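You operate a simulated robot arm through the tools that you are given. There is no shell and no other tool.

You run a simulated robot arm. Do the job below in one go: nothing can be reset, and whatever is moved stays where it is left.

TASK
Put things in order on the fitting bench. At the end: the white tape roll stands where the orange roller stood; the brown cork pad (marked "766") from the fitting bench stands where the lock pin stood; the orange roller stands where the brown cork pad stood; the lock pin is on the brown dated carton; the sink strainer stands where the white tape roll stood; whatever was shut is shut again. Leave all else as you found it, and nothing knocked over.
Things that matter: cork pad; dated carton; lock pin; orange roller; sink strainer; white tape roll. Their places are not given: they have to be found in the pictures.

Only the result counts: the job must be done as asked and must still hold three seconds after the hand-in. Knocking over, shifting, dropping, spilling or breaking anything else fails it.

THE ROBOT
A 7-joint arm with a two-finger gripper, fixed in place. Base frame: the origin is at the foot of the arm, x ahead of it, y to its left, z up; the work surface is at about z = 0. Lengths are in mm, angles in rad, forces in N, time in s.
With the tool pointing down near the work surface it reaches from about 160 to 380 mm from the base axis. Its first joint turns from -1.257 to 1.257 rad. Payload 0.6 kg.
The tool frame sits at the grasp point between the pads (the TCP): z along the fingers, y along the line on which they close. The tips reach 22 mm beyond it. The gripper opens to 92 mm; its body begins 65 mm behind the TCP.
Orientation is told as [roll, pitch, yaw] about the base's x, y, z axes, in that order, counted from this pose: with the fingers straight down and closing along the base's y, the tool's x points along the base's -x, its y along +y and its z along -z.

THE INTERFACE
- The arm moves only by the tool arm_command. Its argument "rows" is a list of rows, each a list of 2 entries, a list of its own where there are three numbers: the shift along the base's x, y, z in units of 250 mm (1.0 is 250 mm), then the turn, a rotation vector about the base's x, y, z in units of 45 degrees (1.0 is 45 degrees). In form: [[[x, y, z], [ax, ay, az]], ...]. A call has 1 to 20 rows; each row is the pose to reach, as a shift and turn from the pose commanded when the call began. "grip" is the gripper command, from -1 (fully open) to 1 (shut), values between in proportion, set as the call begins (left out, the last holds). A call with a number of a shift or a turn outside -1 to 1 is refused whole. Rows are played at 5 a second. More than 50 mm and 0.15 rad between two rows, or a gripper value outside its range, and nothing of the call is played. Where a pose cannot be reached the arm comes as near as it can. A force on the tool above 40 N (or 10 N above the force at the start of the call, whichever is more), or a blocked arm, ends the call early, and 0.2 s more pass. Each finger travels about 59.9 mm/s and halts on what it meets, pressing with about 26 N; the grip force reading is that of the motor and also rises with nothing between the fingers. The clock runs only during rows and for 0.2 s after the last one: add rows that repeat a pose to give the fingers time. It gives the time, the measured TCP pose, the force on the tool (base axes), the opening and the grip force at its end, in the units of the frame above (readings bear some noise), with the torque about the TCP (base axes, N m) and any sound that the robot's microphone picked up, and new pictures: "pictures" is both (left out), scene, wrist or none.
- Cameras (640 x 400 px; columns grow to the right, rows downward): "scene" is fixed at [52.6, -267.7, 414.1]; the picture's right is [0.85, -0.53, 0.00], its down [-0.30, -0.48, -0.82] and it looks along [0.44, 0.70, -0.57] (base axes); focal length 214 px, centre (320, 200). "wrist" rides on the gripper at [71, 19, -102] in the tool frame; the picture's right is [-0.26, 0.97, 0.00], its down [-0.75, -0.20, -0.62] and it looks along [-0.60, -0.16, 0.78] (tool axes); focal length 280 px, centre (320, 200).
- pixel_to_xyz(camera, pixels): for up to 12 pixels [column, row] of the newest picture of that camera ("zoom" is the newest enlarged one), the place [x, y, z] in the base frame of the surface seen there, good to about 2 mm, but the place of the scene camera against the robot may be out by one fixed shift of up to 18 mm in any direction. The clock stands still meanwhile.
- close_up(camera, box): a new picture of the part [left, top, right, bottom] of that camera's present view, enlarged. The clock stands still meanwhile.
- job_done(): hands the job in; it is judged then, once.

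Open the gripper and draw the arm clear of the work before you hand the job in, unless the task says otherwise.

The tools are called after "Request:" as name(argument=value, ...) on one line, values as JSON. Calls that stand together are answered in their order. arm_command: Moves the arm, as the interface text tells. Its arguments: {"type":"object","properties":{"rows":{"type":"array","items":{"type":"array"}},"grip":{"type":"number"},"pictures":{"type":"string","enum":["both","scene","wrist","none"]}},"required":["rows"]} The other tools are called the same way: pixel_to_xyz (camera, pixels) gives the place of the surface under pixels of a picture; close_up (camera, box) takes an enlarged picture of a part of a camera's view; job_done () hands the job in.

At the start:

```text
time_s: 0.0
tool_pos: [200.6, -38.6, 305.2]
orientation: [0.0, 0.0, -0.001]
force: [0.4, 0.5, 0.2]
torque: [0.0, 0.02, 0.01]
opening: 92.0
gripper_force: 0.0
```

scene: 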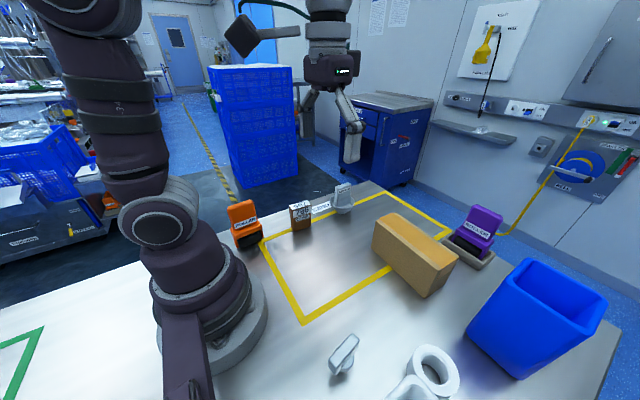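
wrist: 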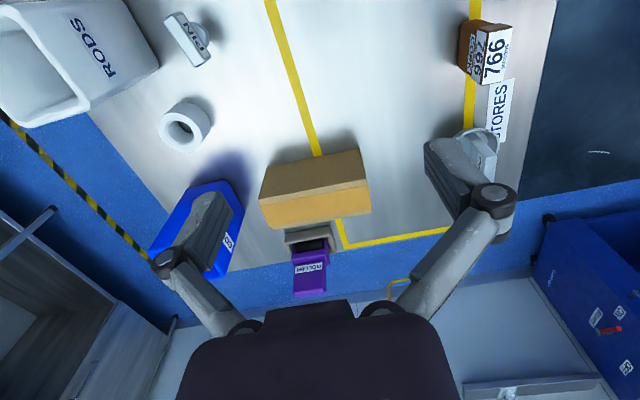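

The scene shows an orange object near (243,222), a small brown block at (300,215), a grey item at (343,197), a tan box at (415,255), a purple item at (475,230), a blue bin, a white ring at (435,370) and a grey piece at (343,355). I'll take close-ups to identify them.

Request:
close_up(camera="scene", box=[220, 170, 380, 270])

Request:
close_up(camera="scene", box=[300, 300, 460, 400])

Request:
close_up(camera="scene", box=[360, 190, 520, 290])

Request:
close_up(camera="wrist", box=[0, 0, 320, 200])

Request:
close_up(camera="wrist", box=[320, 0, 640, 200])

Request:
close_up(camera="wrist", box=[160, 130, 400, 300])

```text
4.00 times, centred on (300, 220) of scene
```

zoom: 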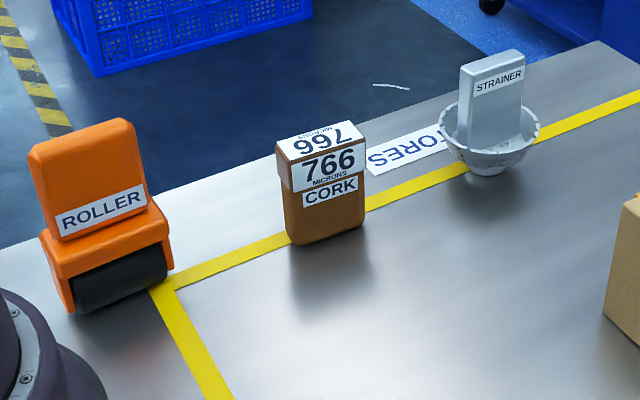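

```text
4.00 times, centred on (380, 350) of scene
```

zoom: 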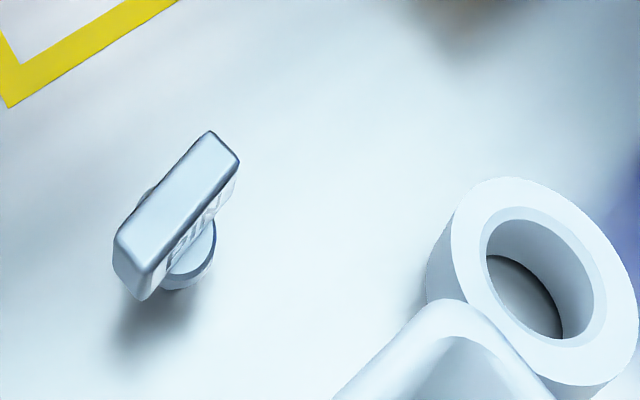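

```text
4.00 times, centred on (440, 240) of scene
```

zoom: 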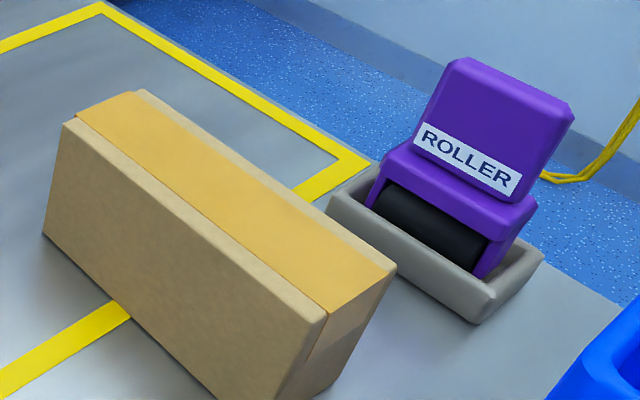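

```text
2.00 times, centred on (160, 100) of wrist
```

zoom: 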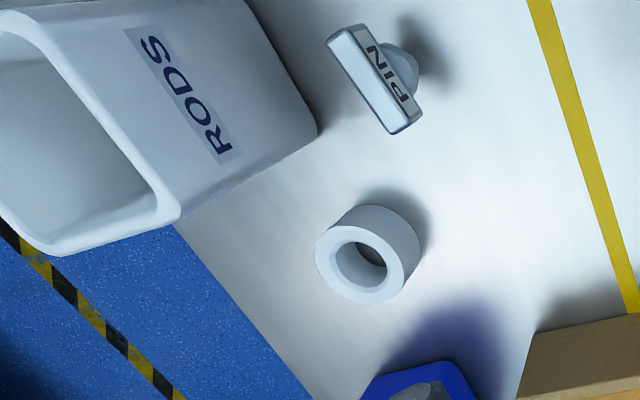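

```text
2.00 times, centred on (480, 100) of wrist
```

zoom: 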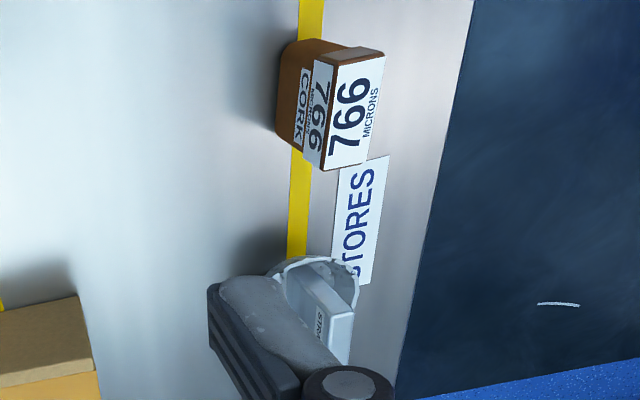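

```text
2.35 times, centred on (280, 215) of wrist
```

zoom: 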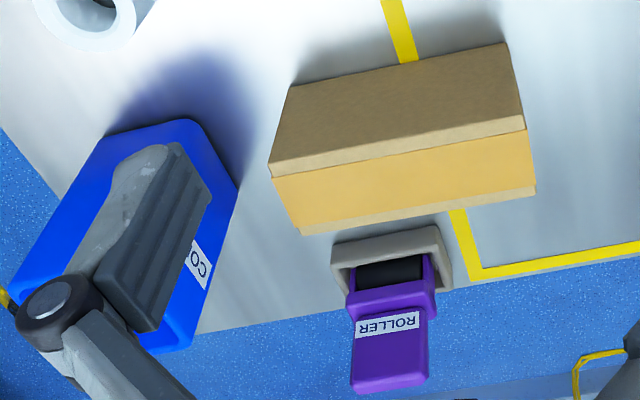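

The items are labelled: ROLLER (orange, scene (243,222)), CORK 766 (300,215), STRAINER (343,197), PIN (343,355), white ring (435,370), carton (415,255), and a purple roller decoy. I'll measure places with both cameras.

Request:
pixel_to_xyz(camera="wrist", pixels=[[180, 30], [200, 50], [183, 130], [195, 110], [315, 165], [315, 200], [470, 50], [492, 55], [300, 50], [350, 100], [480, 145], [310, 275]])

Request:
pixel_to_xyz(camera="scene", pixels=[[240, 215], [248, 240], [300, 207], [302, 222], [343, 190], [340, 208], [345, 350], [435, 352], [415, 240], [400, 270], [470, 225], [300, 300]])

```text
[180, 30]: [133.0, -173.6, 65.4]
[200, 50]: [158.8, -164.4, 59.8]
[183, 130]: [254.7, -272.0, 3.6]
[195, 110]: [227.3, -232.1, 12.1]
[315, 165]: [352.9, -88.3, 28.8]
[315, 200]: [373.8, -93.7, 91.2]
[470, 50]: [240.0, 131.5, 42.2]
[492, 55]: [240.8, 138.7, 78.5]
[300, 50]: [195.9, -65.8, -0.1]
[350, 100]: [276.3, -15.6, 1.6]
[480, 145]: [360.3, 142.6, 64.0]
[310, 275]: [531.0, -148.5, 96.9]
```

```text
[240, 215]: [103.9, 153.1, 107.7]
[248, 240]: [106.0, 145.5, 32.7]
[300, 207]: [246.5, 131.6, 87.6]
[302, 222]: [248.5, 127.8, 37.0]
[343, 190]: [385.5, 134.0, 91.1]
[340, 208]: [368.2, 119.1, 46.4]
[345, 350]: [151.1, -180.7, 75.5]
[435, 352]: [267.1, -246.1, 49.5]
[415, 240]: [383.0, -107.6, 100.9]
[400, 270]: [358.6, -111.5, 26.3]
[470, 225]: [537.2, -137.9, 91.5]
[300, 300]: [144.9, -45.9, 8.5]
```

The wrist and scene readings differ by a few mm (scene z appears about 8 mm high). Before touching anything I'll survey the left side of the bench, raising nothing, by swinging the arm left with a 45° yaw.

Request:
arm_command(rows=[[[-0.025, 0.1, 0], [0, 0, 0.125]], [[-0.05, 0.2, 0], [0, 0, 0.25]], [[-0.075, 0.3, 0], [0, 0, 0.375]], [[-0.1, 0.4, 0], [0, 0, 0.5]], [[-0.125, 0.5, 0], [0, 0, 0.625]], [[-0.15, 0.6, 0], [0, 0, 0.75]], [[-0.175, 0.7, 0], [0, 0, 0.875]], [[-0.2, 0.8, 0], [0, 0, 1.0]]], grip=-1)

```text
time_s: 1.8
tool_pos: [150.4, 161.9, 306.6]
orientation: [0.001, 0.001, 0.788]
force: [0.4, 0.8, -0.4]
torque: [0.02, 0.03, 0.0]
opening: 92.1
gripper_force: 0.0
```

scene: 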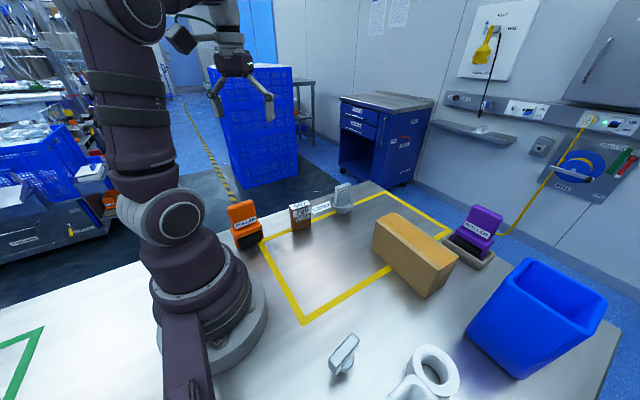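
wrist: 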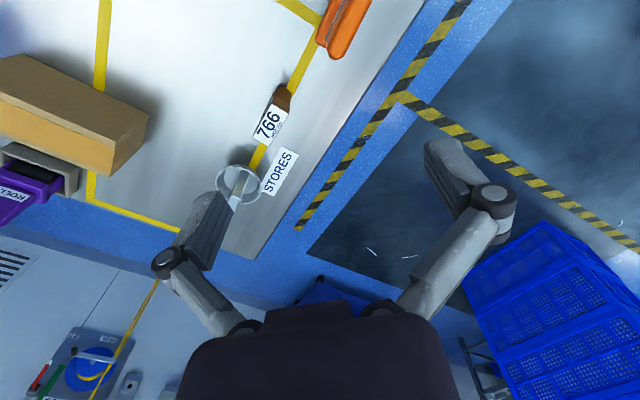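

The roller is at the wrist picture's top (345,20), cork at (275,115), strainer (237,185). I'll swing further to check the region beside and behind the arm.

Request:
arm_command(rows=[[[-0.03, 0.01, 0], [0, 0, 0.125]], [[-0.06, 0.02, 0], [0, 0, 0.25]], [[-0.09, 0.03, 0], [0, 0, 0.375]], [[-0.12, 0.04, 0], [0, 0, 0.5]], [[-0.15, 0.05, 0], [0, 0, 0.625]], [[-0.18, 0.06, 0], [0, 0, 0.75]], [[-0.21, 0.07, 0], [0, 0, 0.875]], [[-0.24, 0.08, 0], [0, 0, 1.0]]])

```text
time_s: 3.6
tool_pos: [89.3, 182.8, 305.6]
orientation: [-0.001, 0.0, 1.574]
force: [0.3, 0.1, -0.7]
torque: [0.02, 0.0, -0.02]
opening: 91.7
gripper_force: 0.0
```

scene: 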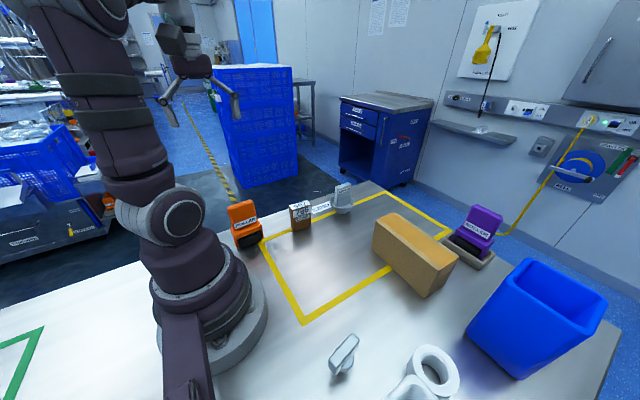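
wrist: 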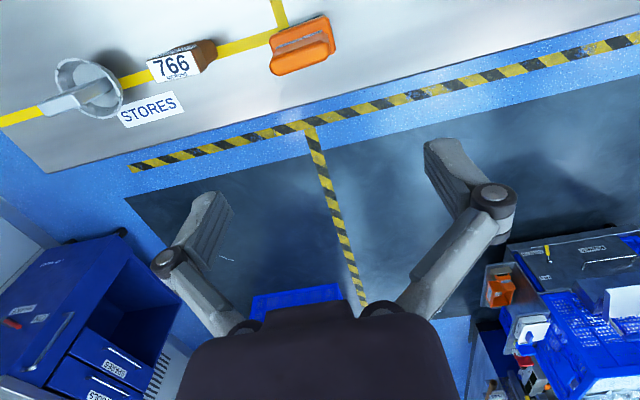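

From here the strip holding strainer (90,95), cork (180,60) and orange roller (303,45) is seen from above, with no other bench objects. I'll enlarge it.

Request:
close_up(camera="wrist", box=[230, 0, 390, 100])

Request:
close_up(camera="wrist", box=[30, 20, 230, 145])

Request:
pixel_to_xyz(camera="wrist", pixels=[[272, 38], [328, 20], [335, 45], [280, 72], [300, 50], [305, 66], [276, 65], [333, 52], [268, 32], [325, 15], [280, 8], [520, 20]])

Request:
pixel_to_xyz(camera="wrist", pixels=[[151, 60], [192, 50], [201, 73], [158, 82], [176, 66], [205, 45], [60, 105], [108, 88], [85, 97], [62, 68], [120, 92], [75, 110]])

```text
4.00 times, centred on (310, 50) of wrist
```

zoom: 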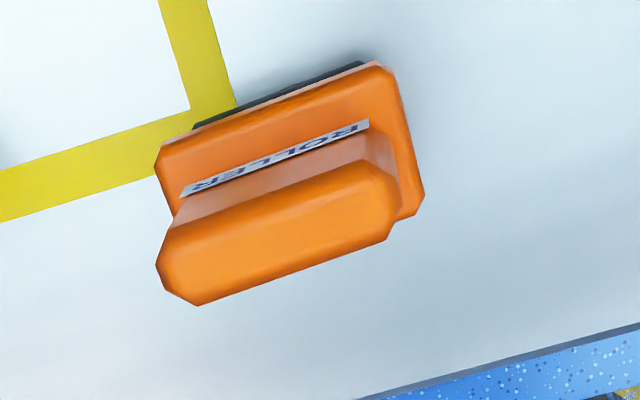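

```text
3.20 times, centred on (130, 82) of wrist
```

zoom: 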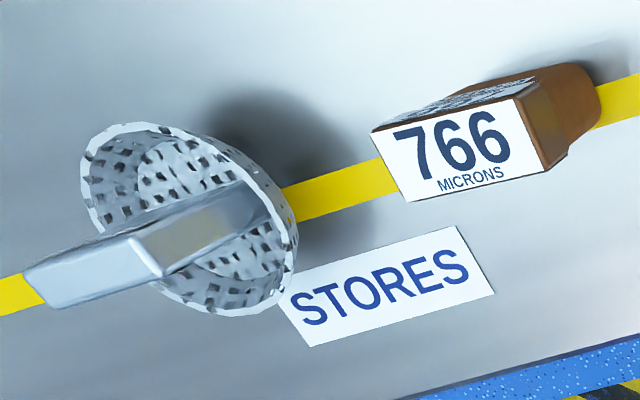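

```text
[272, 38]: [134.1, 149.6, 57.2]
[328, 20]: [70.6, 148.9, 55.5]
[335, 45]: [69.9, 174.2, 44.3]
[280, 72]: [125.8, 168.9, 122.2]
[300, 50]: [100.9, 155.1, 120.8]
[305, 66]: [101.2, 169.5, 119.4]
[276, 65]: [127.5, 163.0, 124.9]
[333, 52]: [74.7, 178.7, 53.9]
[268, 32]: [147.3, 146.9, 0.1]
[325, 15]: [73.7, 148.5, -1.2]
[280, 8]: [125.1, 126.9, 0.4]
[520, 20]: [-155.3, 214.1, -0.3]
```

```text
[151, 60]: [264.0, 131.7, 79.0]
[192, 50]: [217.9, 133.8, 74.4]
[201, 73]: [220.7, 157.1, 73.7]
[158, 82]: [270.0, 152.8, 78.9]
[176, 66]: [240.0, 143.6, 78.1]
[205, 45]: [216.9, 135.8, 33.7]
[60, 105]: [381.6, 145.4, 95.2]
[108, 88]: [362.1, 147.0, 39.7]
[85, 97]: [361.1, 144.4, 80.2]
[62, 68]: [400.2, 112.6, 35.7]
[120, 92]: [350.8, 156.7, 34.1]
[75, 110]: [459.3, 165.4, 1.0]
```

The roller handle top sits near (100,160,121), the cork top near (242,144,78), the strainer handle near (370,146,90). Now I'll swing back right to inspect the pin, tape roll and carton from above.

Request:
arm_command(rows=[[[0.05, -0.05, 0], [0, 0, -0.125]], [[0.1, -0.1, 0], [0, 0, -0.25]], [[0.15, -0.15, 0], [0, 0, -0.375]], [[0.2, -0.2, 0], [0, 0, -0.5]], [[0.25, -0.25, 0], [0, 0, -0.625]], [[0.3, -0.3, 0], [0, 0, -0.75]], [[0.35, -0.36, 0], [0, 0, -0.875]], [[0.4, -0.42, 0], [0, 0, -1.0]], [[0.4, -0.55, 0], [0, 0, -1.0]], [[0.4, -0.7, 0], [0, 0, -1.0]], [[0.4, -0.85, 0], [0, 0, -1.0]], [[0.4, -1.0, 0], [0, 0, -1.0]]])

```text
time_s: 6.2
tool_pos: [189.7, -70.5, 301.8]
orientation: [0.002, -0.001, 0.785]
force: [0.1, 0.6, -0.9]
torque: [0.03, 0.0, 0.05]
opening: 92.1
gripper_force: 0.1
```

scene: 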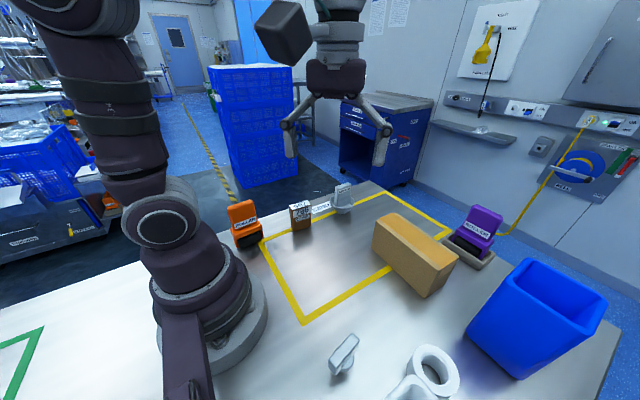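
wrist: 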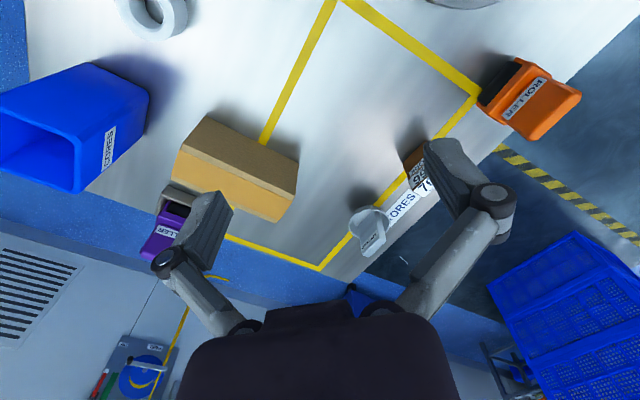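

The wrist shows the overall layout again. I'll lower to hover above the pin, with yaw about 0.36 to line up with its bar.

Request:
arm_command(rows=[[[-0.03, -0.07, -0.06], [0, 0, -0.09]], [[-0.06, -0.14, -0.13], [0, 0, -0.18]], [[-0.09, -0.21, -0.2], [0, 0, -0.27]], [[-0.12, -0.28, -0.27], [0, 0, -0.36]], [[-0.15, -0.35, -0.34], [0, 0, -0.45]], [[-0.172, -0.4, -0.4], [0, 0, -0.535]]])

```text
time_s: 7.6
tool_pos: [147.4, -169.2, 203.2]
orientation: [0.0, 0.0, 0.365]
force: [-0.6, 0.1, 0.1]
torque: [0.0, -0.02, -0.01]
opening: 92.0
gripper_force: 0.0
out of reach, approached as far as the arm can: row 2, 3
```

scene: 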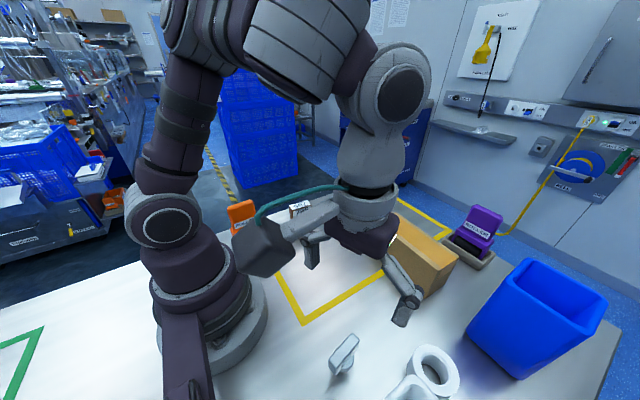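
wrist: 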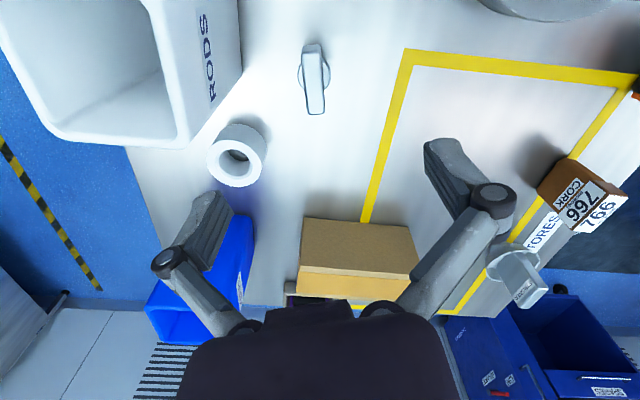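

The pin is at wrist (314,80), the tape roll at (237,155), carton at (357,255). I'll enlarge and measure them.

Request:
close_up(camera="wrist", box=[250, 30, 378, 110])

Request:
pixel_to_xyz(camera="zoom", pixels=[[265, 80], [360, 80], [290, 400], [375, 400], [310, 100], [325, 250], [330, 380], [245, 200], [400, 210], [480, 300], [270, 150], [355, 150]])

Request:
close_up(camera="wrist", box=[190, 110, 286, 200])

Request:
close_up(camera="wrist", box=[280, 200, 440, 310])

Request:
pixel_to_xyz(camera="wrist", pixels=[[303, 220], [407, 230], [299, 265], [417, 265], [350, 260], [350, 285], [300, 292], [416, 295], [215, 135], [255, 130], [235, 185], [237, 160]])

```text
5.00 times, centred on (314, 70) of wrist
```

zoom: 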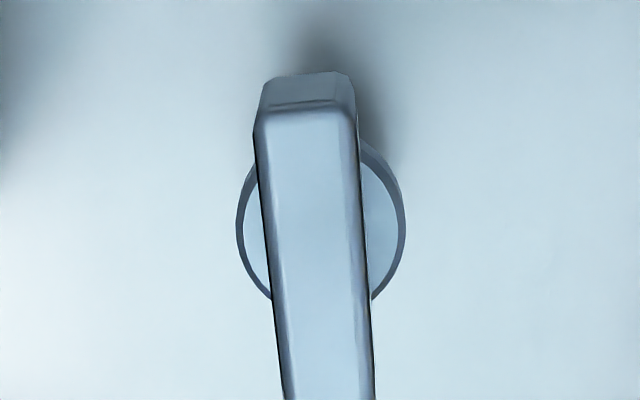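

```text
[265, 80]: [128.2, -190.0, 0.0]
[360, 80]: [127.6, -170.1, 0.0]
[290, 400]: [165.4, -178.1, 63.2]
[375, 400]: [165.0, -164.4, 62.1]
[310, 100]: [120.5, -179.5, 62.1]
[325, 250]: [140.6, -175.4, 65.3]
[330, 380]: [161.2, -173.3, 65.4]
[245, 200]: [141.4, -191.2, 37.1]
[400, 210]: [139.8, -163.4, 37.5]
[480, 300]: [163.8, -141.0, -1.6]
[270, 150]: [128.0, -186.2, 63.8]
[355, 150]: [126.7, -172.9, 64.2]
```

```text
4.44 times, centred on (238, 155) of wrist
```

zoom: 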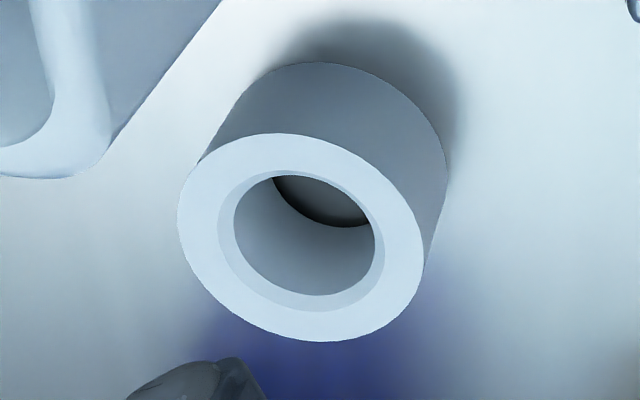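

```text
3.64 times, centred on (360, 255) of wrist
```

zoom: 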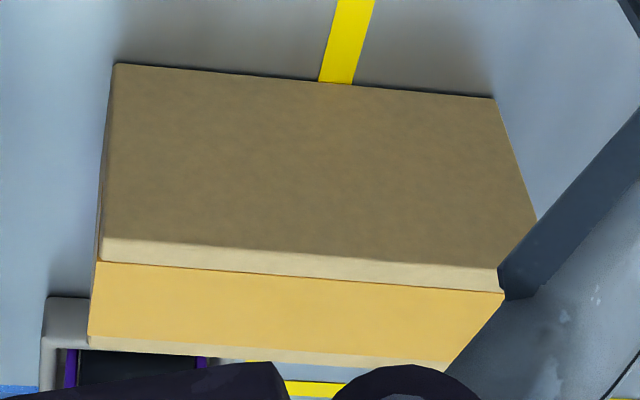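

```text
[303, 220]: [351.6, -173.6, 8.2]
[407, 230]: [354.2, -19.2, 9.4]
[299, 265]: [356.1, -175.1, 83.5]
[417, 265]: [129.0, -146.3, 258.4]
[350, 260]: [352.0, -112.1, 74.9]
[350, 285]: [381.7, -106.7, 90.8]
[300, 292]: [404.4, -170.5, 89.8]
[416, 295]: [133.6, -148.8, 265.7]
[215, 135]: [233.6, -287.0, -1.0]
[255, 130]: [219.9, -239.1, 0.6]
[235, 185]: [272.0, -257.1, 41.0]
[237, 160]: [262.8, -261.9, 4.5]
```

The bar's edges give a bar direction of about 0.215 rad and top z≈65; the carton spans x 352–406, y −175…−20, top z≈91. I'll enlarge the pin further for both ends and the base, and the tape ring.

Request:
close_up(camera="wrist", box=[282, 36, 346, 120])

Request:
pixel_to_xyz(camera="wrist", pixels=[[314, 111], [308, 110], [322, 110], [311, 53], [304, 54], [319, 53], [298, 72], [330, 72], [299, 78], [329, 80], [327, 88], [303, 62]])

Request:
close_up(camera="scene", box=[318, 325, 382, 385])

Request:
close_up(camera="wrist", box=[190, 110, 286, 200])

Request:
pixel_to_xyz(camera="zoom", pixels=[[185, 230], [415, 240], [300, 140], [300, 335], [215, 160], [390, 180], [400, 310], [210, 300], [320, 200], [300, 65], [440, 170], [250, 90]])

```text
4.76 times, centred on (314, 78) of wrist
```

zoom: 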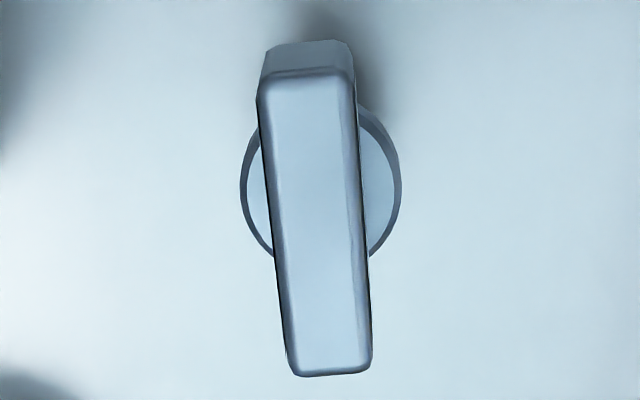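

```text
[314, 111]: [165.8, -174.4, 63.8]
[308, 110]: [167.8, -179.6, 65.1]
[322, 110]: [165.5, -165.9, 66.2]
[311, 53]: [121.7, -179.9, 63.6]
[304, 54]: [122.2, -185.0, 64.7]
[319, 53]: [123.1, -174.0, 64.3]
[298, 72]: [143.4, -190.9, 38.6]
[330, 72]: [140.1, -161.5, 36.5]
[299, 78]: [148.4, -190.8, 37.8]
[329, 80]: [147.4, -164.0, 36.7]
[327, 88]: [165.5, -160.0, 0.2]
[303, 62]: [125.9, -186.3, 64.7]
```

```text
6.67 times, centred on (350, 355) of scene
```

zoom: 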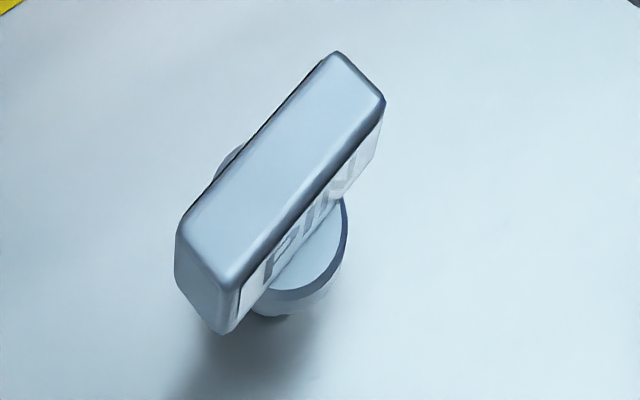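

```text
4.44 times, centred on (238, 155) of wrist
```

zoom: 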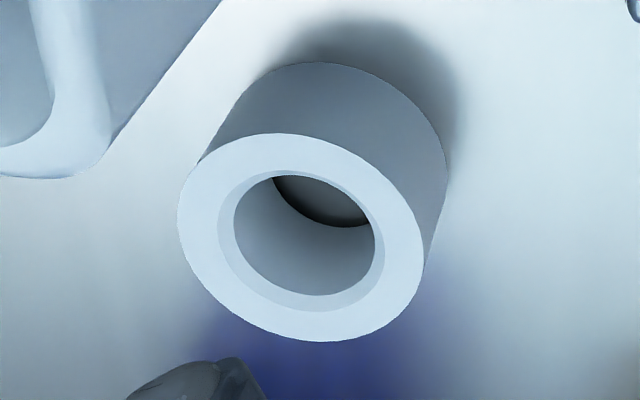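

```text
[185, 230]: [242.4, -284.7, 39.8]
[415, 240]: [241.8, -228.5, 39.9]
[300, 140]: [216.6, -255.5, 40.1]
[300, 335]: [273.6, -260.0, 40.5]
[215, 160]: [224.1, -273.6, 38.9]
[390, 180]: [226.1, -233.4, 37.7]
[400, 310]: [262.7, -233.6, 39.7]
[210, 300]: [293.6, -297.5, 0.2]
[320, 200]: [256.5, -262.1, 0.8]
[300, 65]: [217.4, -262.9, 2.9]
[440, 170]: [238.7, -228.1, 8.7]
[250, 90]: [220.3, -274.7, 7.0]
```

Pin bar runs x 119–169 centred near (144.5,−177), 14 mm wide, flange top z≈37; tape ring centre about (245,−257), Ø57, 41 tall. I'll check the RODS bin's clearance around pin and tape.

Request:
pixel_to_xyz(camera="wrist", pixels=[[242, 70], [235, 20], [215, 110], [185, 145], [198, 130], [160, 10], [180, 120], [245, 250], [225, 225], [125, 150], [245, 95], [100, 60]])

Request:
arm_command(rows=[[[-0.004, -0.01, -0.08], [0, 0, -0.06]], [[-0.008, -0.02, -0.16], [0, 0, -0.12]], [[-0.012, -0.031, -0.25], [0, 0, -0.19]], [[-0.012, -0.031, -0.333], [0, 0, -0.19]]])

```text
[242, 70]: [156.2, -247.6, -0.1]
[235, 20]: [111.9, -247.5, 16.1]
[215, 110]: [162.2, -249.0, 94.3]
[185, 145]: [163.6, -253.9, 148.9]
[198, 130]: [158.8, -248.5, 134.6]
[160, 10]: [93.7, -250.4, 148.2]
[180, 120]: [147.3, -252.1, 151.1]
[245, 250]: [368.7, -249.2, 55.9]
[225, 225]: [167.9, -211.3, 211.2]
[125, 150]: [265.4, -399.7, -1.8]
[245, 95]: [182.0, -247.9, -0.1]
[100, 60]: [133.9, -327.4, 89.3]
```

```text
time_s: 8.6
tool_pos: [142.6, -176.8, 123.0]
orientation: [0.001, -0.001, 0.217]
force: [0.0, 0.9, -0.5]
torque: [0.03, 0.01, 0.0]
opening: 92.0
gripper_force: 0.0
```

scene: 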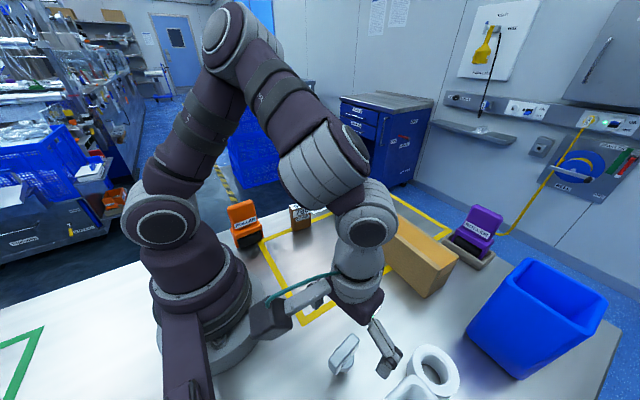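
wrist: 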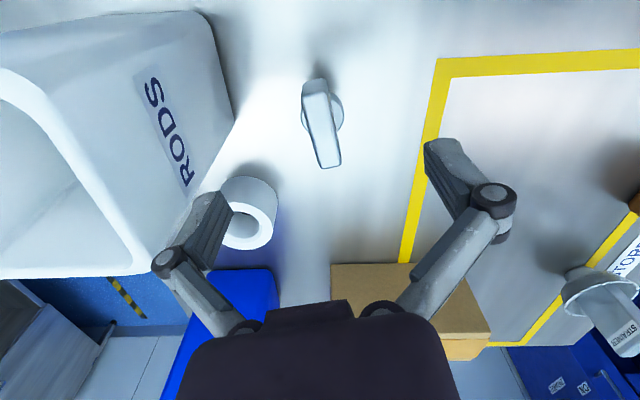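

The RODS bin is tall (z≈150) with its wall at y≈−248, so I'll keep the opening small near it. The pin is centred under the gripper at wrist (322,124); let me re-measure its bar direction from this closer view.

Request:
close_up(camera="wrist", box=[272, 68, 372, 178])

Request:
pixel_to_xyz(camera="wrist", pixels=[[306, 95], [309, 110], [312, 125], [315, 140], [318, 155], [327, 95], [330, 110], [333, 125], [336, 140], [338, 155], [316, 84], [330, 165]])

```text
3.64 times, centred on (322, 123) of wrist
```

zoom: 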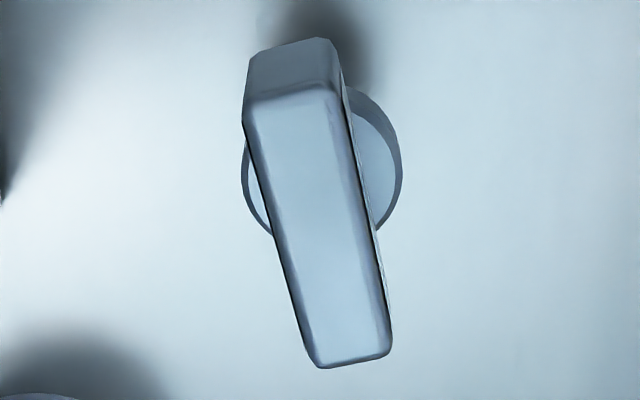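

```text
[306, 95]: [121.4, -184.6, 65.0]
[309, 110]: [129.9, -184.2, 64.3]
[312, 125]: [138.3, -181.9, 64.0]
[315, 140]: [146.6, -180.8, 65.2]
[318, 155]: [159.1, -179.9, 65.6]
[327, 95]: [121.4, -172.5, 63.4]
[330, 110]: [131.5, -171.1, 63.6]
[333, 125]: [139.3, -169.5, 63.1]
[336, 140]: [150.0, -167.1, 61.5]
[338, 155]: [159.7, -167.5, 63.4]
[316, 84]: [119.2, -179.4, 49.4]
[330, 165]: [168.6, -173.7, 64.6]
```

The bar direction averages about 0.165 rad and its centre (144,−175.5). I'll narrow the fingers to ~40 mm and lower to z≈63, tips just above the flange.

Request:
arm_command(rows=[[[0.003, 0.003, 0], [0, 0, -0.03]], [[0.006, 0.005, 0], [0, 0, -0.064]], [[0.006, 0.005, 0], [0, 0, -0.064]], [[0.006, 0.005, -0.08], [0, 0, -0.064]], [[0.006, 0.005, -0.14], [0, 0, -0.064]], [[0.006, 0.005, -0.19], [0, 0, -0.064]], [[0.006, 0.005, -0.238], [0, 0, -0.064]], [[0.006, 0.005, -0.238], [0, 0, -0.064]]], grip=0.1)

```text
time_s: 10.4
tool_pos: [143.7, -173.8, 61.1]
orientation: [0.001, 0.0, 0.167]
force: [-0.4, 0.5, 0.4]
torque: [-0.02, 0.05, -0.02]
opening: 41.3
gripper_force: 0.0
```

scene: 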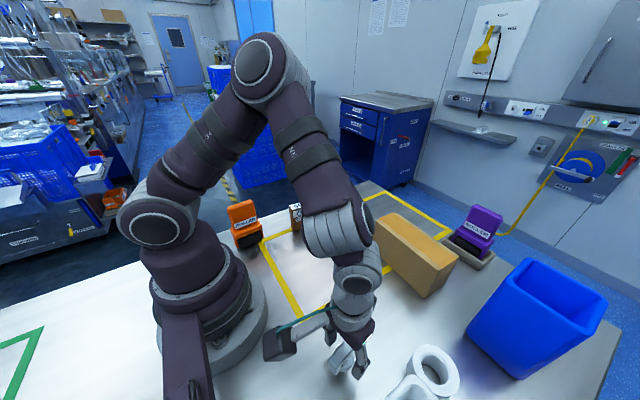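
wrist: 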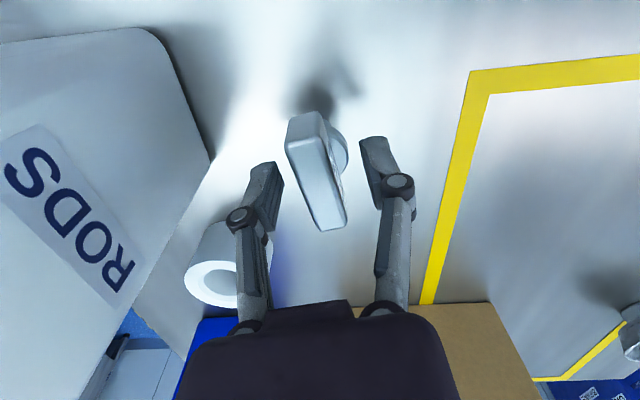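

The bar sits between the fingers, about 2 mm toward −y of centre. I'll shift −2 mm in y, raise 1.5 mm and close.

Request:
arm_command(rows=[[[0, -0.008, 0.006], [0, 0, 0]], [[0, -0.008, 0.006], [0, 0, 0]]], grip=0.1, pictures="none")

Request:
arm_command(rows=[[[0, 0, 0], [0, 0, 0]], [[0, 0, 0], [0, 0, 0]], [[0, 0, 0], [0, 0, 0]], [[0, 0, 0], [0, 0, 0]]], grip=1)

```text
time_s: 11.0
tool_pos: [145.2, -177.1, 63.8]
orientation: [-0.001, -0.001, 0.167]
force: [-0.3, -0.2, 0.2]
torque: [-0.01, 0.0, 0.01]
opening: 41.6
gripper_force: 0.0
```

```text
time_s: 12.0
tool_pos: [145.4, -176.5, 63.6]
orientation: [-0.001, 0.001, 0.165]
force: [-0.4, 0.3, 0.0]
torque: [0.01, 0.02, 0.02]
opening: 15.5
gripper_force: 25.9
```

scene: 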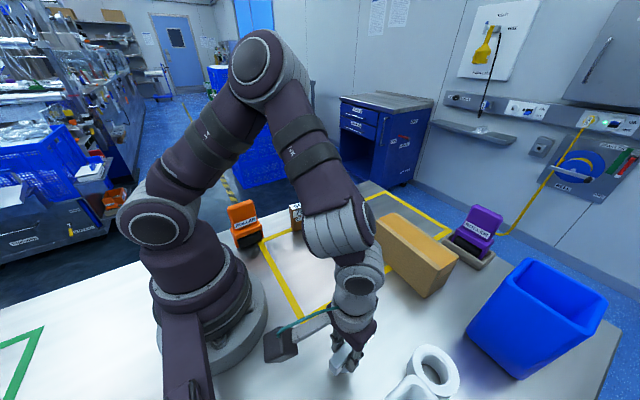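
wrist: 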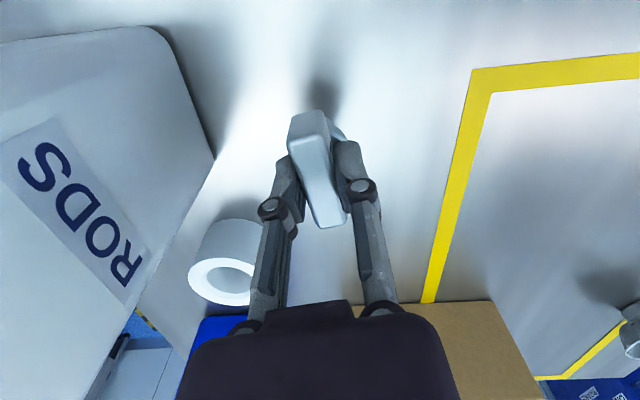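

The pin is gripped (15.5 mm). I'll lift straight up to about z=205.

Request:
arm_command(rows=[[[0, 0, 0.03], [0, 0, 0]], [[0, 0, 0.08], [0, 0, 0]], [[0, 0, 0.16], [0, 0, 0]], [[0, 0, 0.26], [0, 0, 0]], [[0, 0, 0.36], [0, 0, 0]], [[0, 0, 0.46], [0, 0, 0]], [[0, 0, 0.56], [0, 0, 0]]])

```text
time_s: 13.6
tool_pos: [144.7, -177.3, 204.2]
orientation: [0.0, 0.0, 0.164]
force: [-0.4, -0.5, -0.6]
torque: [0.03, -0.02, 0.0]
opening: 15.0
gripper_force: 25.6
```

scene: 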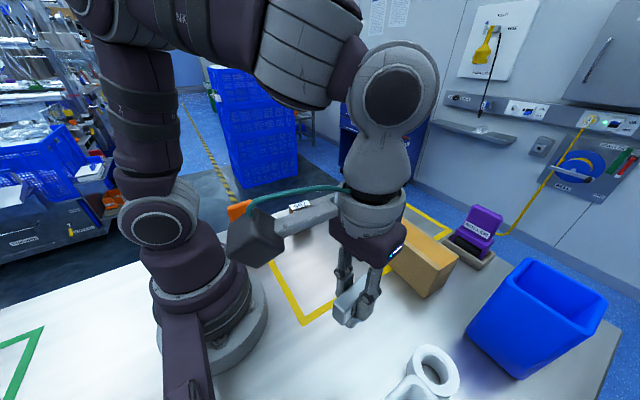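
wrist: 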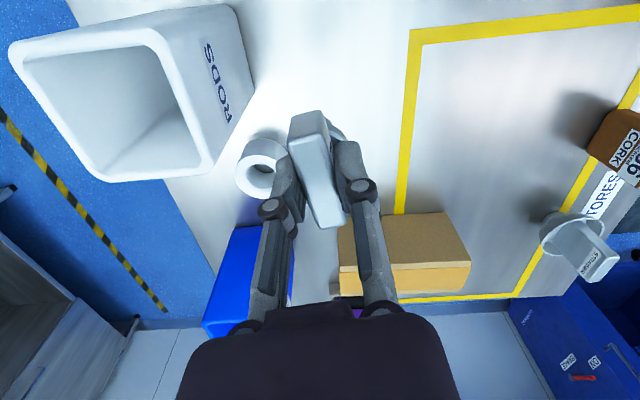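

The pin hangs clear; its bottom is at about z=140. I'll carry it over the near part of the carton at about (372,−60), keeping height.

Request:
arm_command(rows=[[[0.09, 0.047, 0.02], [0, 0, 0]], [[0.18, 0.094, 0.02], [0, 0, 0]], [[0.27, 0.141, 0.02], [0, 0, 0]], [[0.36, 0.188, 0.02], [0, 0, 0]], [[0.45, 0.235, 0.02], [0, 0, 0]], [[0.54, 0.282, 0.02], [0, 0, 0]], [[0.63, 0.329, 0.02], [0, 0, 0]], [[0.72, 0.376, 0.02], [0, 0, 0]], [[0.81, 0.42, 0.02], [0, 0, 0]], [[0.87, 0.45, 0.02], [0, 0, 0]], [[0.909, 0.469, 0.02], [0, 0, 0]], [[0.909, 0.469, 0.02], [0, 0, 0]]])

```text
time_s: 16.2
tool_pos: [353.1, -57.6, 203.3]
orientation: [-0.001, -0.001, 0.166]
force: [0.1, -0.4, -0.8]
torque: [-0.02, 0.02, -0.02]
opening: 15.3
gripper_force: 26.5
out of reach, approached as far as the arm can: row 10, 11, 12
```

scene: 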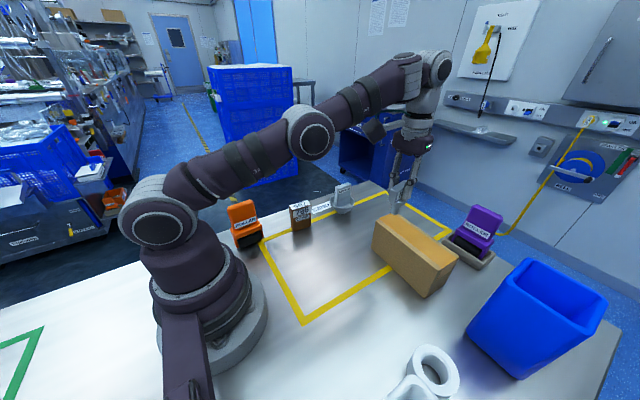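
wrist: 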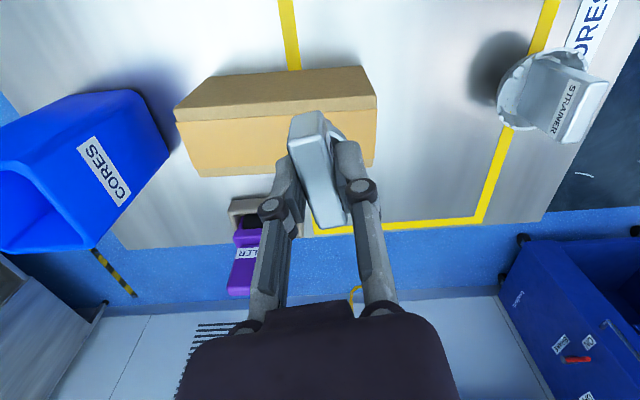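

Reach ends at r≈358 at this height (rows 10–12), and reach should grow as I go lower. I'll measure the carton's top edges from here.

Request:
close_up(camera="wrist", box=[160, 50, 400, 200])

Request:
pixel_to_xyz(camera="wrist", pixels=[[182, 122], [372, 105], [374, 160], [205, 172], [250, 110], [250, 120], [370, 98], [365, 130], [280, 140], [208, 80], [362, 70], [360, 100]])

```text
2.67 times, centred on (280, 125) of wrist
```

zoom: 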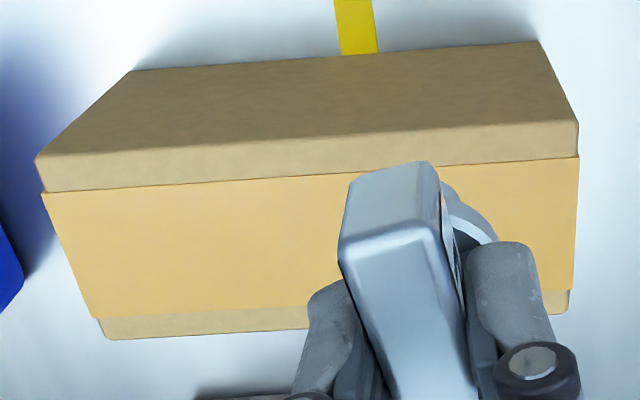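

```text
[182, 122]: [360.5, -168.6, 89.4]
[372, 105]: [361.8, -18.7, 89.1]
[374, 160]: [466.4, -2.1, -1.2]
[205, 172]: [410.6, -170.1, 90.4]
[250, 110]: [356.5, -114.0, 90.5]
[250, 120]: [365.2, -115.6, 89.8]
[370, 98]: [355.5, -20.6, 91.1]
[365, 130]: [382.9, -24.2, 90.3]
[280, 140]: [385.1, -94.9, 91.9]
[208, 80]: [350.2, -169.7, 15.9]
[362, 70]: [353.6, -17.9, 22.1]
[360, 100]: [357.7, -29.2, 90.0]
```

Carton top spans x≈353–412, y≈−175…−17, z≈90.5. I'll descend partway toward (369,−40) and see what the reach gives.

Request:
arm_command(rows=[[[-0.003, 0.02, -0.035], [0, 0, 0]], [[-0.006, 0.04, -0.07], [0, 0, 0]], [[-0.009, 0.06, -0.105], [0, 0, 0]], [[-0.012, 0.08, -0.14], [0, 0, 0]], [[-0.012, 0.08, -0.14], [0, 0, 0]]])

```text
time_s: 17.4
tool_pos: [349.7, -37.6, 168.9]
orientation: [0.001, -0.001, 0.164]
force: [0.1, -0.2, -1.8]
torque: [0.0, -0.01, 0.0]
opening: 15.1
gripper_force: 25.8
```

scene: 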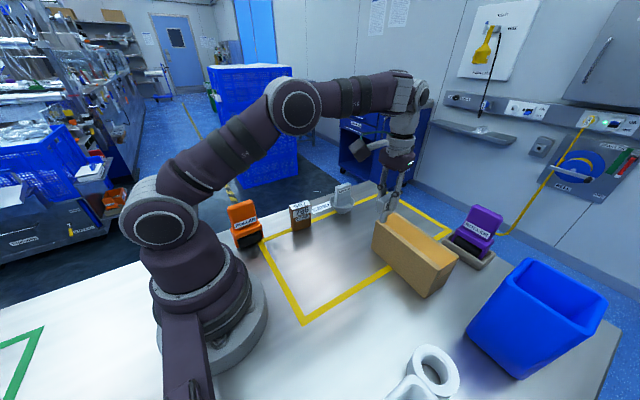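
wrist: 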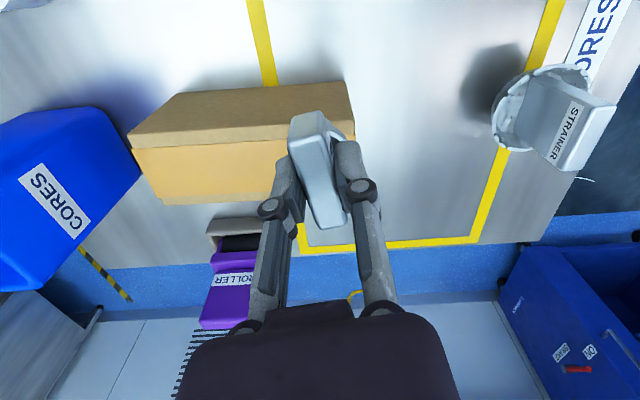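

The commanded reference follows the clipped pose, so now at (350,−38,169). I'll push x forward 20 mm at slightly lower height and see how far it reaches.

Request:
arm_command(rows=[[[0.03, -0.01, -0.005], [0, 0, 0]], [[0.06, -0.02, -0.01], [0, 0, 0]], [[0.085, -0.03, -0.016], [0, 0, 0]], [[0.085, -0.03, -0.016], [0, 0, 0]]])

```text
time_s: 18.4
tool_pos: [368.4, -44.3, 162.3]
orientation: [0.003, 0.001, 0.167]
force: [-0.5, -0.3, -0.7]
torque: [0.01, 0.01, 0.0]
opening: 15.2
gripper_force: 26.3
out of reach, approached as far as the arm can: row 3, 4
```

scene: 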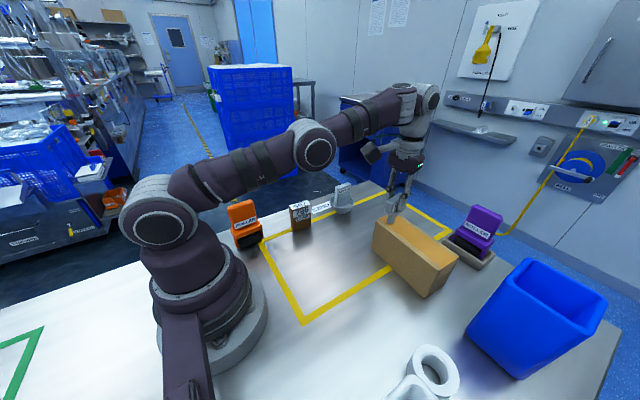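
wrist: 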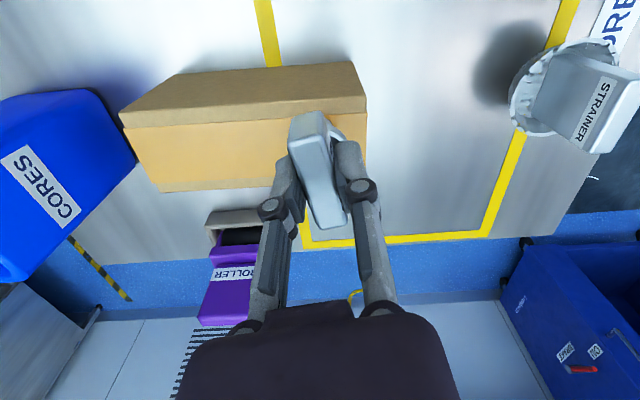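

The pin is over the carton at (368,−44), bottom about 8 mm above the top. I'll lower in small steps and watch the force.

Request:
arm_command(rows=[[[0, 0, -0.012], [0, 0, 0]], [[0, 0, -0.02], [0, 0, 0]], [[0, 0, -0.026], [0, 0, 0]], [[0, 0, -0.03], [0, 0, 0]]], pictures="wrist")

```text
time_s: 19.4
tool_pos: [367.9, -44.6, 154.7]
orientation: [0.0, -0.001, 0.166]
force: [0.0, 0.3, -0.8]
torque: [0.01, 0.02, -0.01]
opening: 15.3
gripper_force: 26.2
```

wrist: 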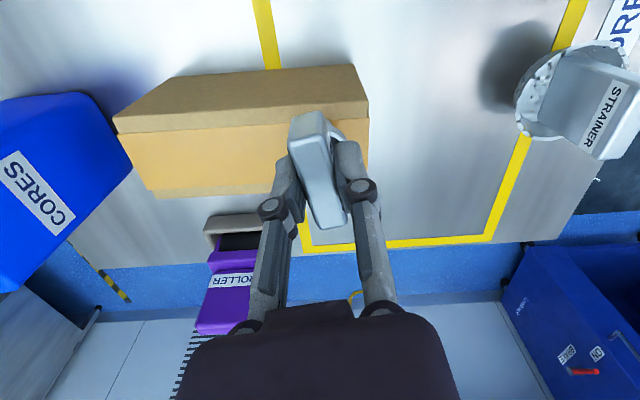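

No contact yet at z=154.7. I'll continue in sub-millimetre steps.

Request:
arm_command(rows=[[[0, 0, -0.002], [0, 0, 0]], [[0, 0, -0.004], [0, 0, 0]], [[0, 0, -0.004], [0, 0, 0]]], pictures="none")

Request:
arm_command(rows=[[[0, 0, -0.002], [0, 0, 0]], [[0, 0, -0.004], [0, 0, 0]], [[0, 0, -0.004], [0, 0, 0]]], pictures="scene")

```text
time_s: 20.2
tool_pos: [366.9, -43.8, 152.6]
orientation: [0.0, 0.0, 0.165]
force: [0.0, 0.1, -0.4]
torque: [0.0, 0.01, 0.01]
opening: 15.0
gripper_force: 25.7
```

```text
time_s: 21.0
tool_pos: [367.0, -44.0, 151.9]
orientation: [0.0, -0.001, 0.167]
force: [-1.8, -0.8, 13.9]
torque: [-0.02, 0.17, 0.0]
opening: 15.2
gripper_force: 25.7
```

scene: 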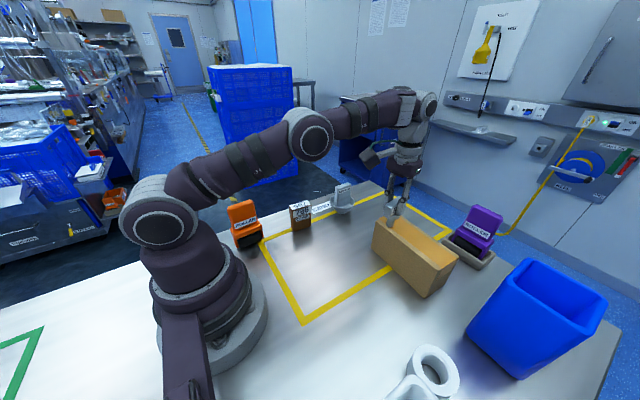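

Contact: +13.9 N on z at 151.9. I'll back off 0.5 mm and open the fingers moderately.

Request:
arm_command(rows=[[[0, 0, 0.003], [0, 0, 0]], [[0, 0, 0.003], [0, 0, 0]]], pictures="none")

Request:
arm_command(rows=[[[0, 0, 0], [0, 0, 0]], [[0, 0, 0], [0, 0, 0]], [[0, 0, 0], [0, 0, 0]]], grip=0.1)

```text
time_s: 21.6
tool_pos: [367.1, -44.7, 152.6]
orientation: [-0.001, -0.001, 0.166]
force: [1.5, 1.4, 5.0]
torque: [0.07, -0.19, 0.04]
opening: 15.1
gripper_force: 26.2
```

```text
time_s: 22.4
tool_pos: [366.7, -43.5, 152.8]
orientation: [-0.001, -0.001, 0.164]
force: [0.3, -0.7, 1.1]
torque: [0.01, 0.0, -0.03]
opening: 41.5
gripper_force: 0.1
```

scene: 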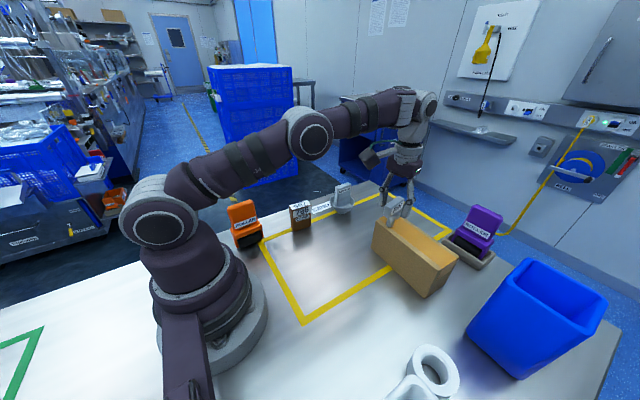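
wrist: 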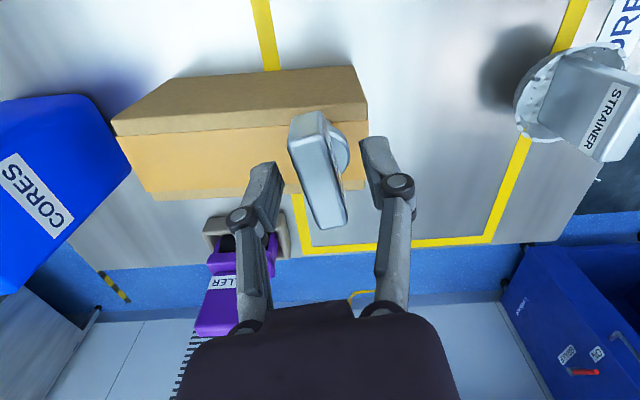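

The pin stands free on the carton at wrist (318,170). I'll rise while drawing slightly back along the bar.

Request:
arm_command(rows=[[[-0.005, 0, 0.03], [0, 0, 0]], [[-0.02, 0, 0.07], [0, 0, 0]], [[-0.045, 0, 0.12], [0, 0, 0]], [[-0.08, 0, 0.18], [0, 0, 0]], [[-0.12, 0, 0.24], [0, 0, 0]], [[-0.2, 0, 0.28], [0, 0, 0]], [[-0.3, 0, 0.3], [0, 0, 0]]])

```text
time_s: 24.0
tool_pos: [289.8, -45.5, 230.9]
orientation: [0.002, -0.001, 0.166]
force: [0.0, 0.5, -0.7]
torque: [0.02, 0.0, 0.02]
opening: 41.5
gripper_force: 0.0
```

scene: 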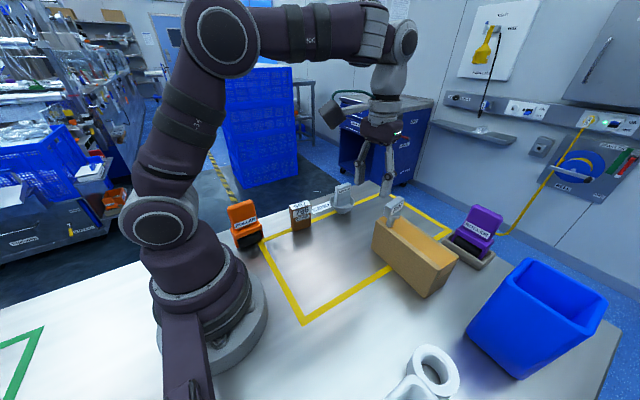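
wrist: 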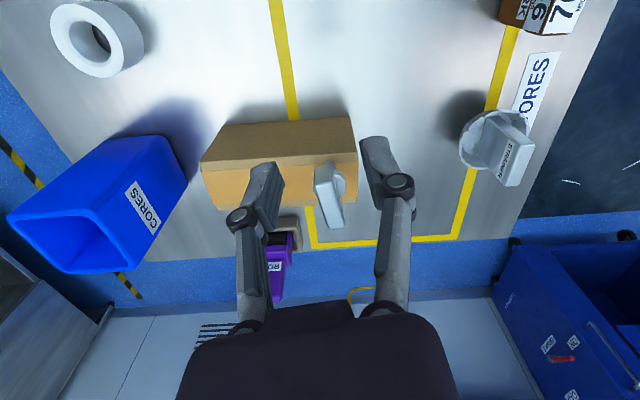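

The pin stands on the carton at wrist (330,190). Next I'll swing to hover above the cork pad near (241,142).

Request:
arm_command(rows=[[[-0.02, 0.08, 0], [0, 0, -0.03]], [[-0.045, 0.17, -0.02], [0, 0, -0.06]], [[-0.07, 0.26, -0.05], [0, 0, -0.09]], [[-0.095, 0.35, -0.08], [0, 0, -0.12]], [[-0.12, 0.45, -0.11], [0, 0, -0.15]], [[-0.145, 0.55, -0.14], [0, 0, -0.18]], [[-0.17, 0.65, -0.17], [0, 0, -0.2]], [[-0.2, 0.746, -0.204], [0, 0, -0.211]]], grip=-0.2)

```text
time_s: 25.8
tool_pos: [244.1, 142.8, 176.3]
orientation: [0.0, 0.001, -0.001]
force: [-1.2, 0.7, 0.2]
torque: [0.0, -0.01, 0.02]
opening: 55.0
gripper_force: 0.2
```

scene: 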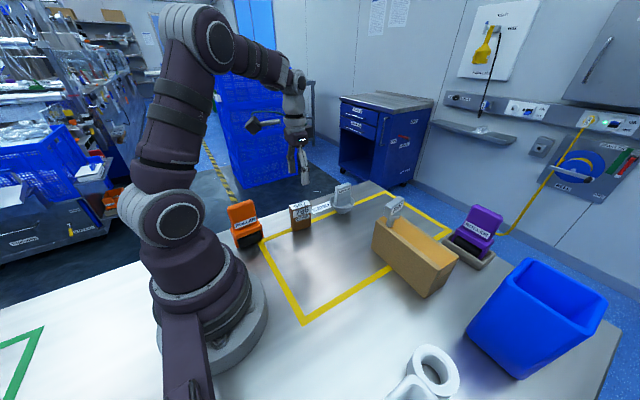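
wrist: 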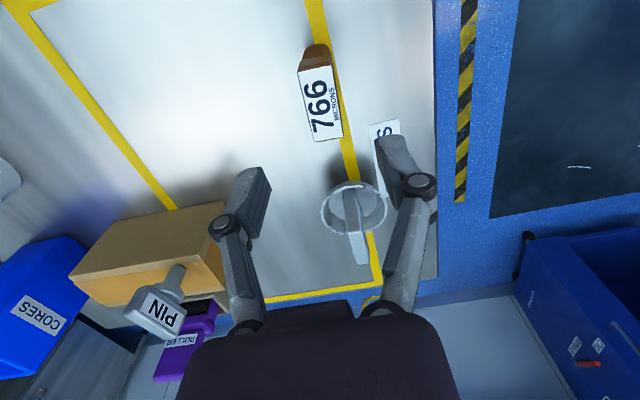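

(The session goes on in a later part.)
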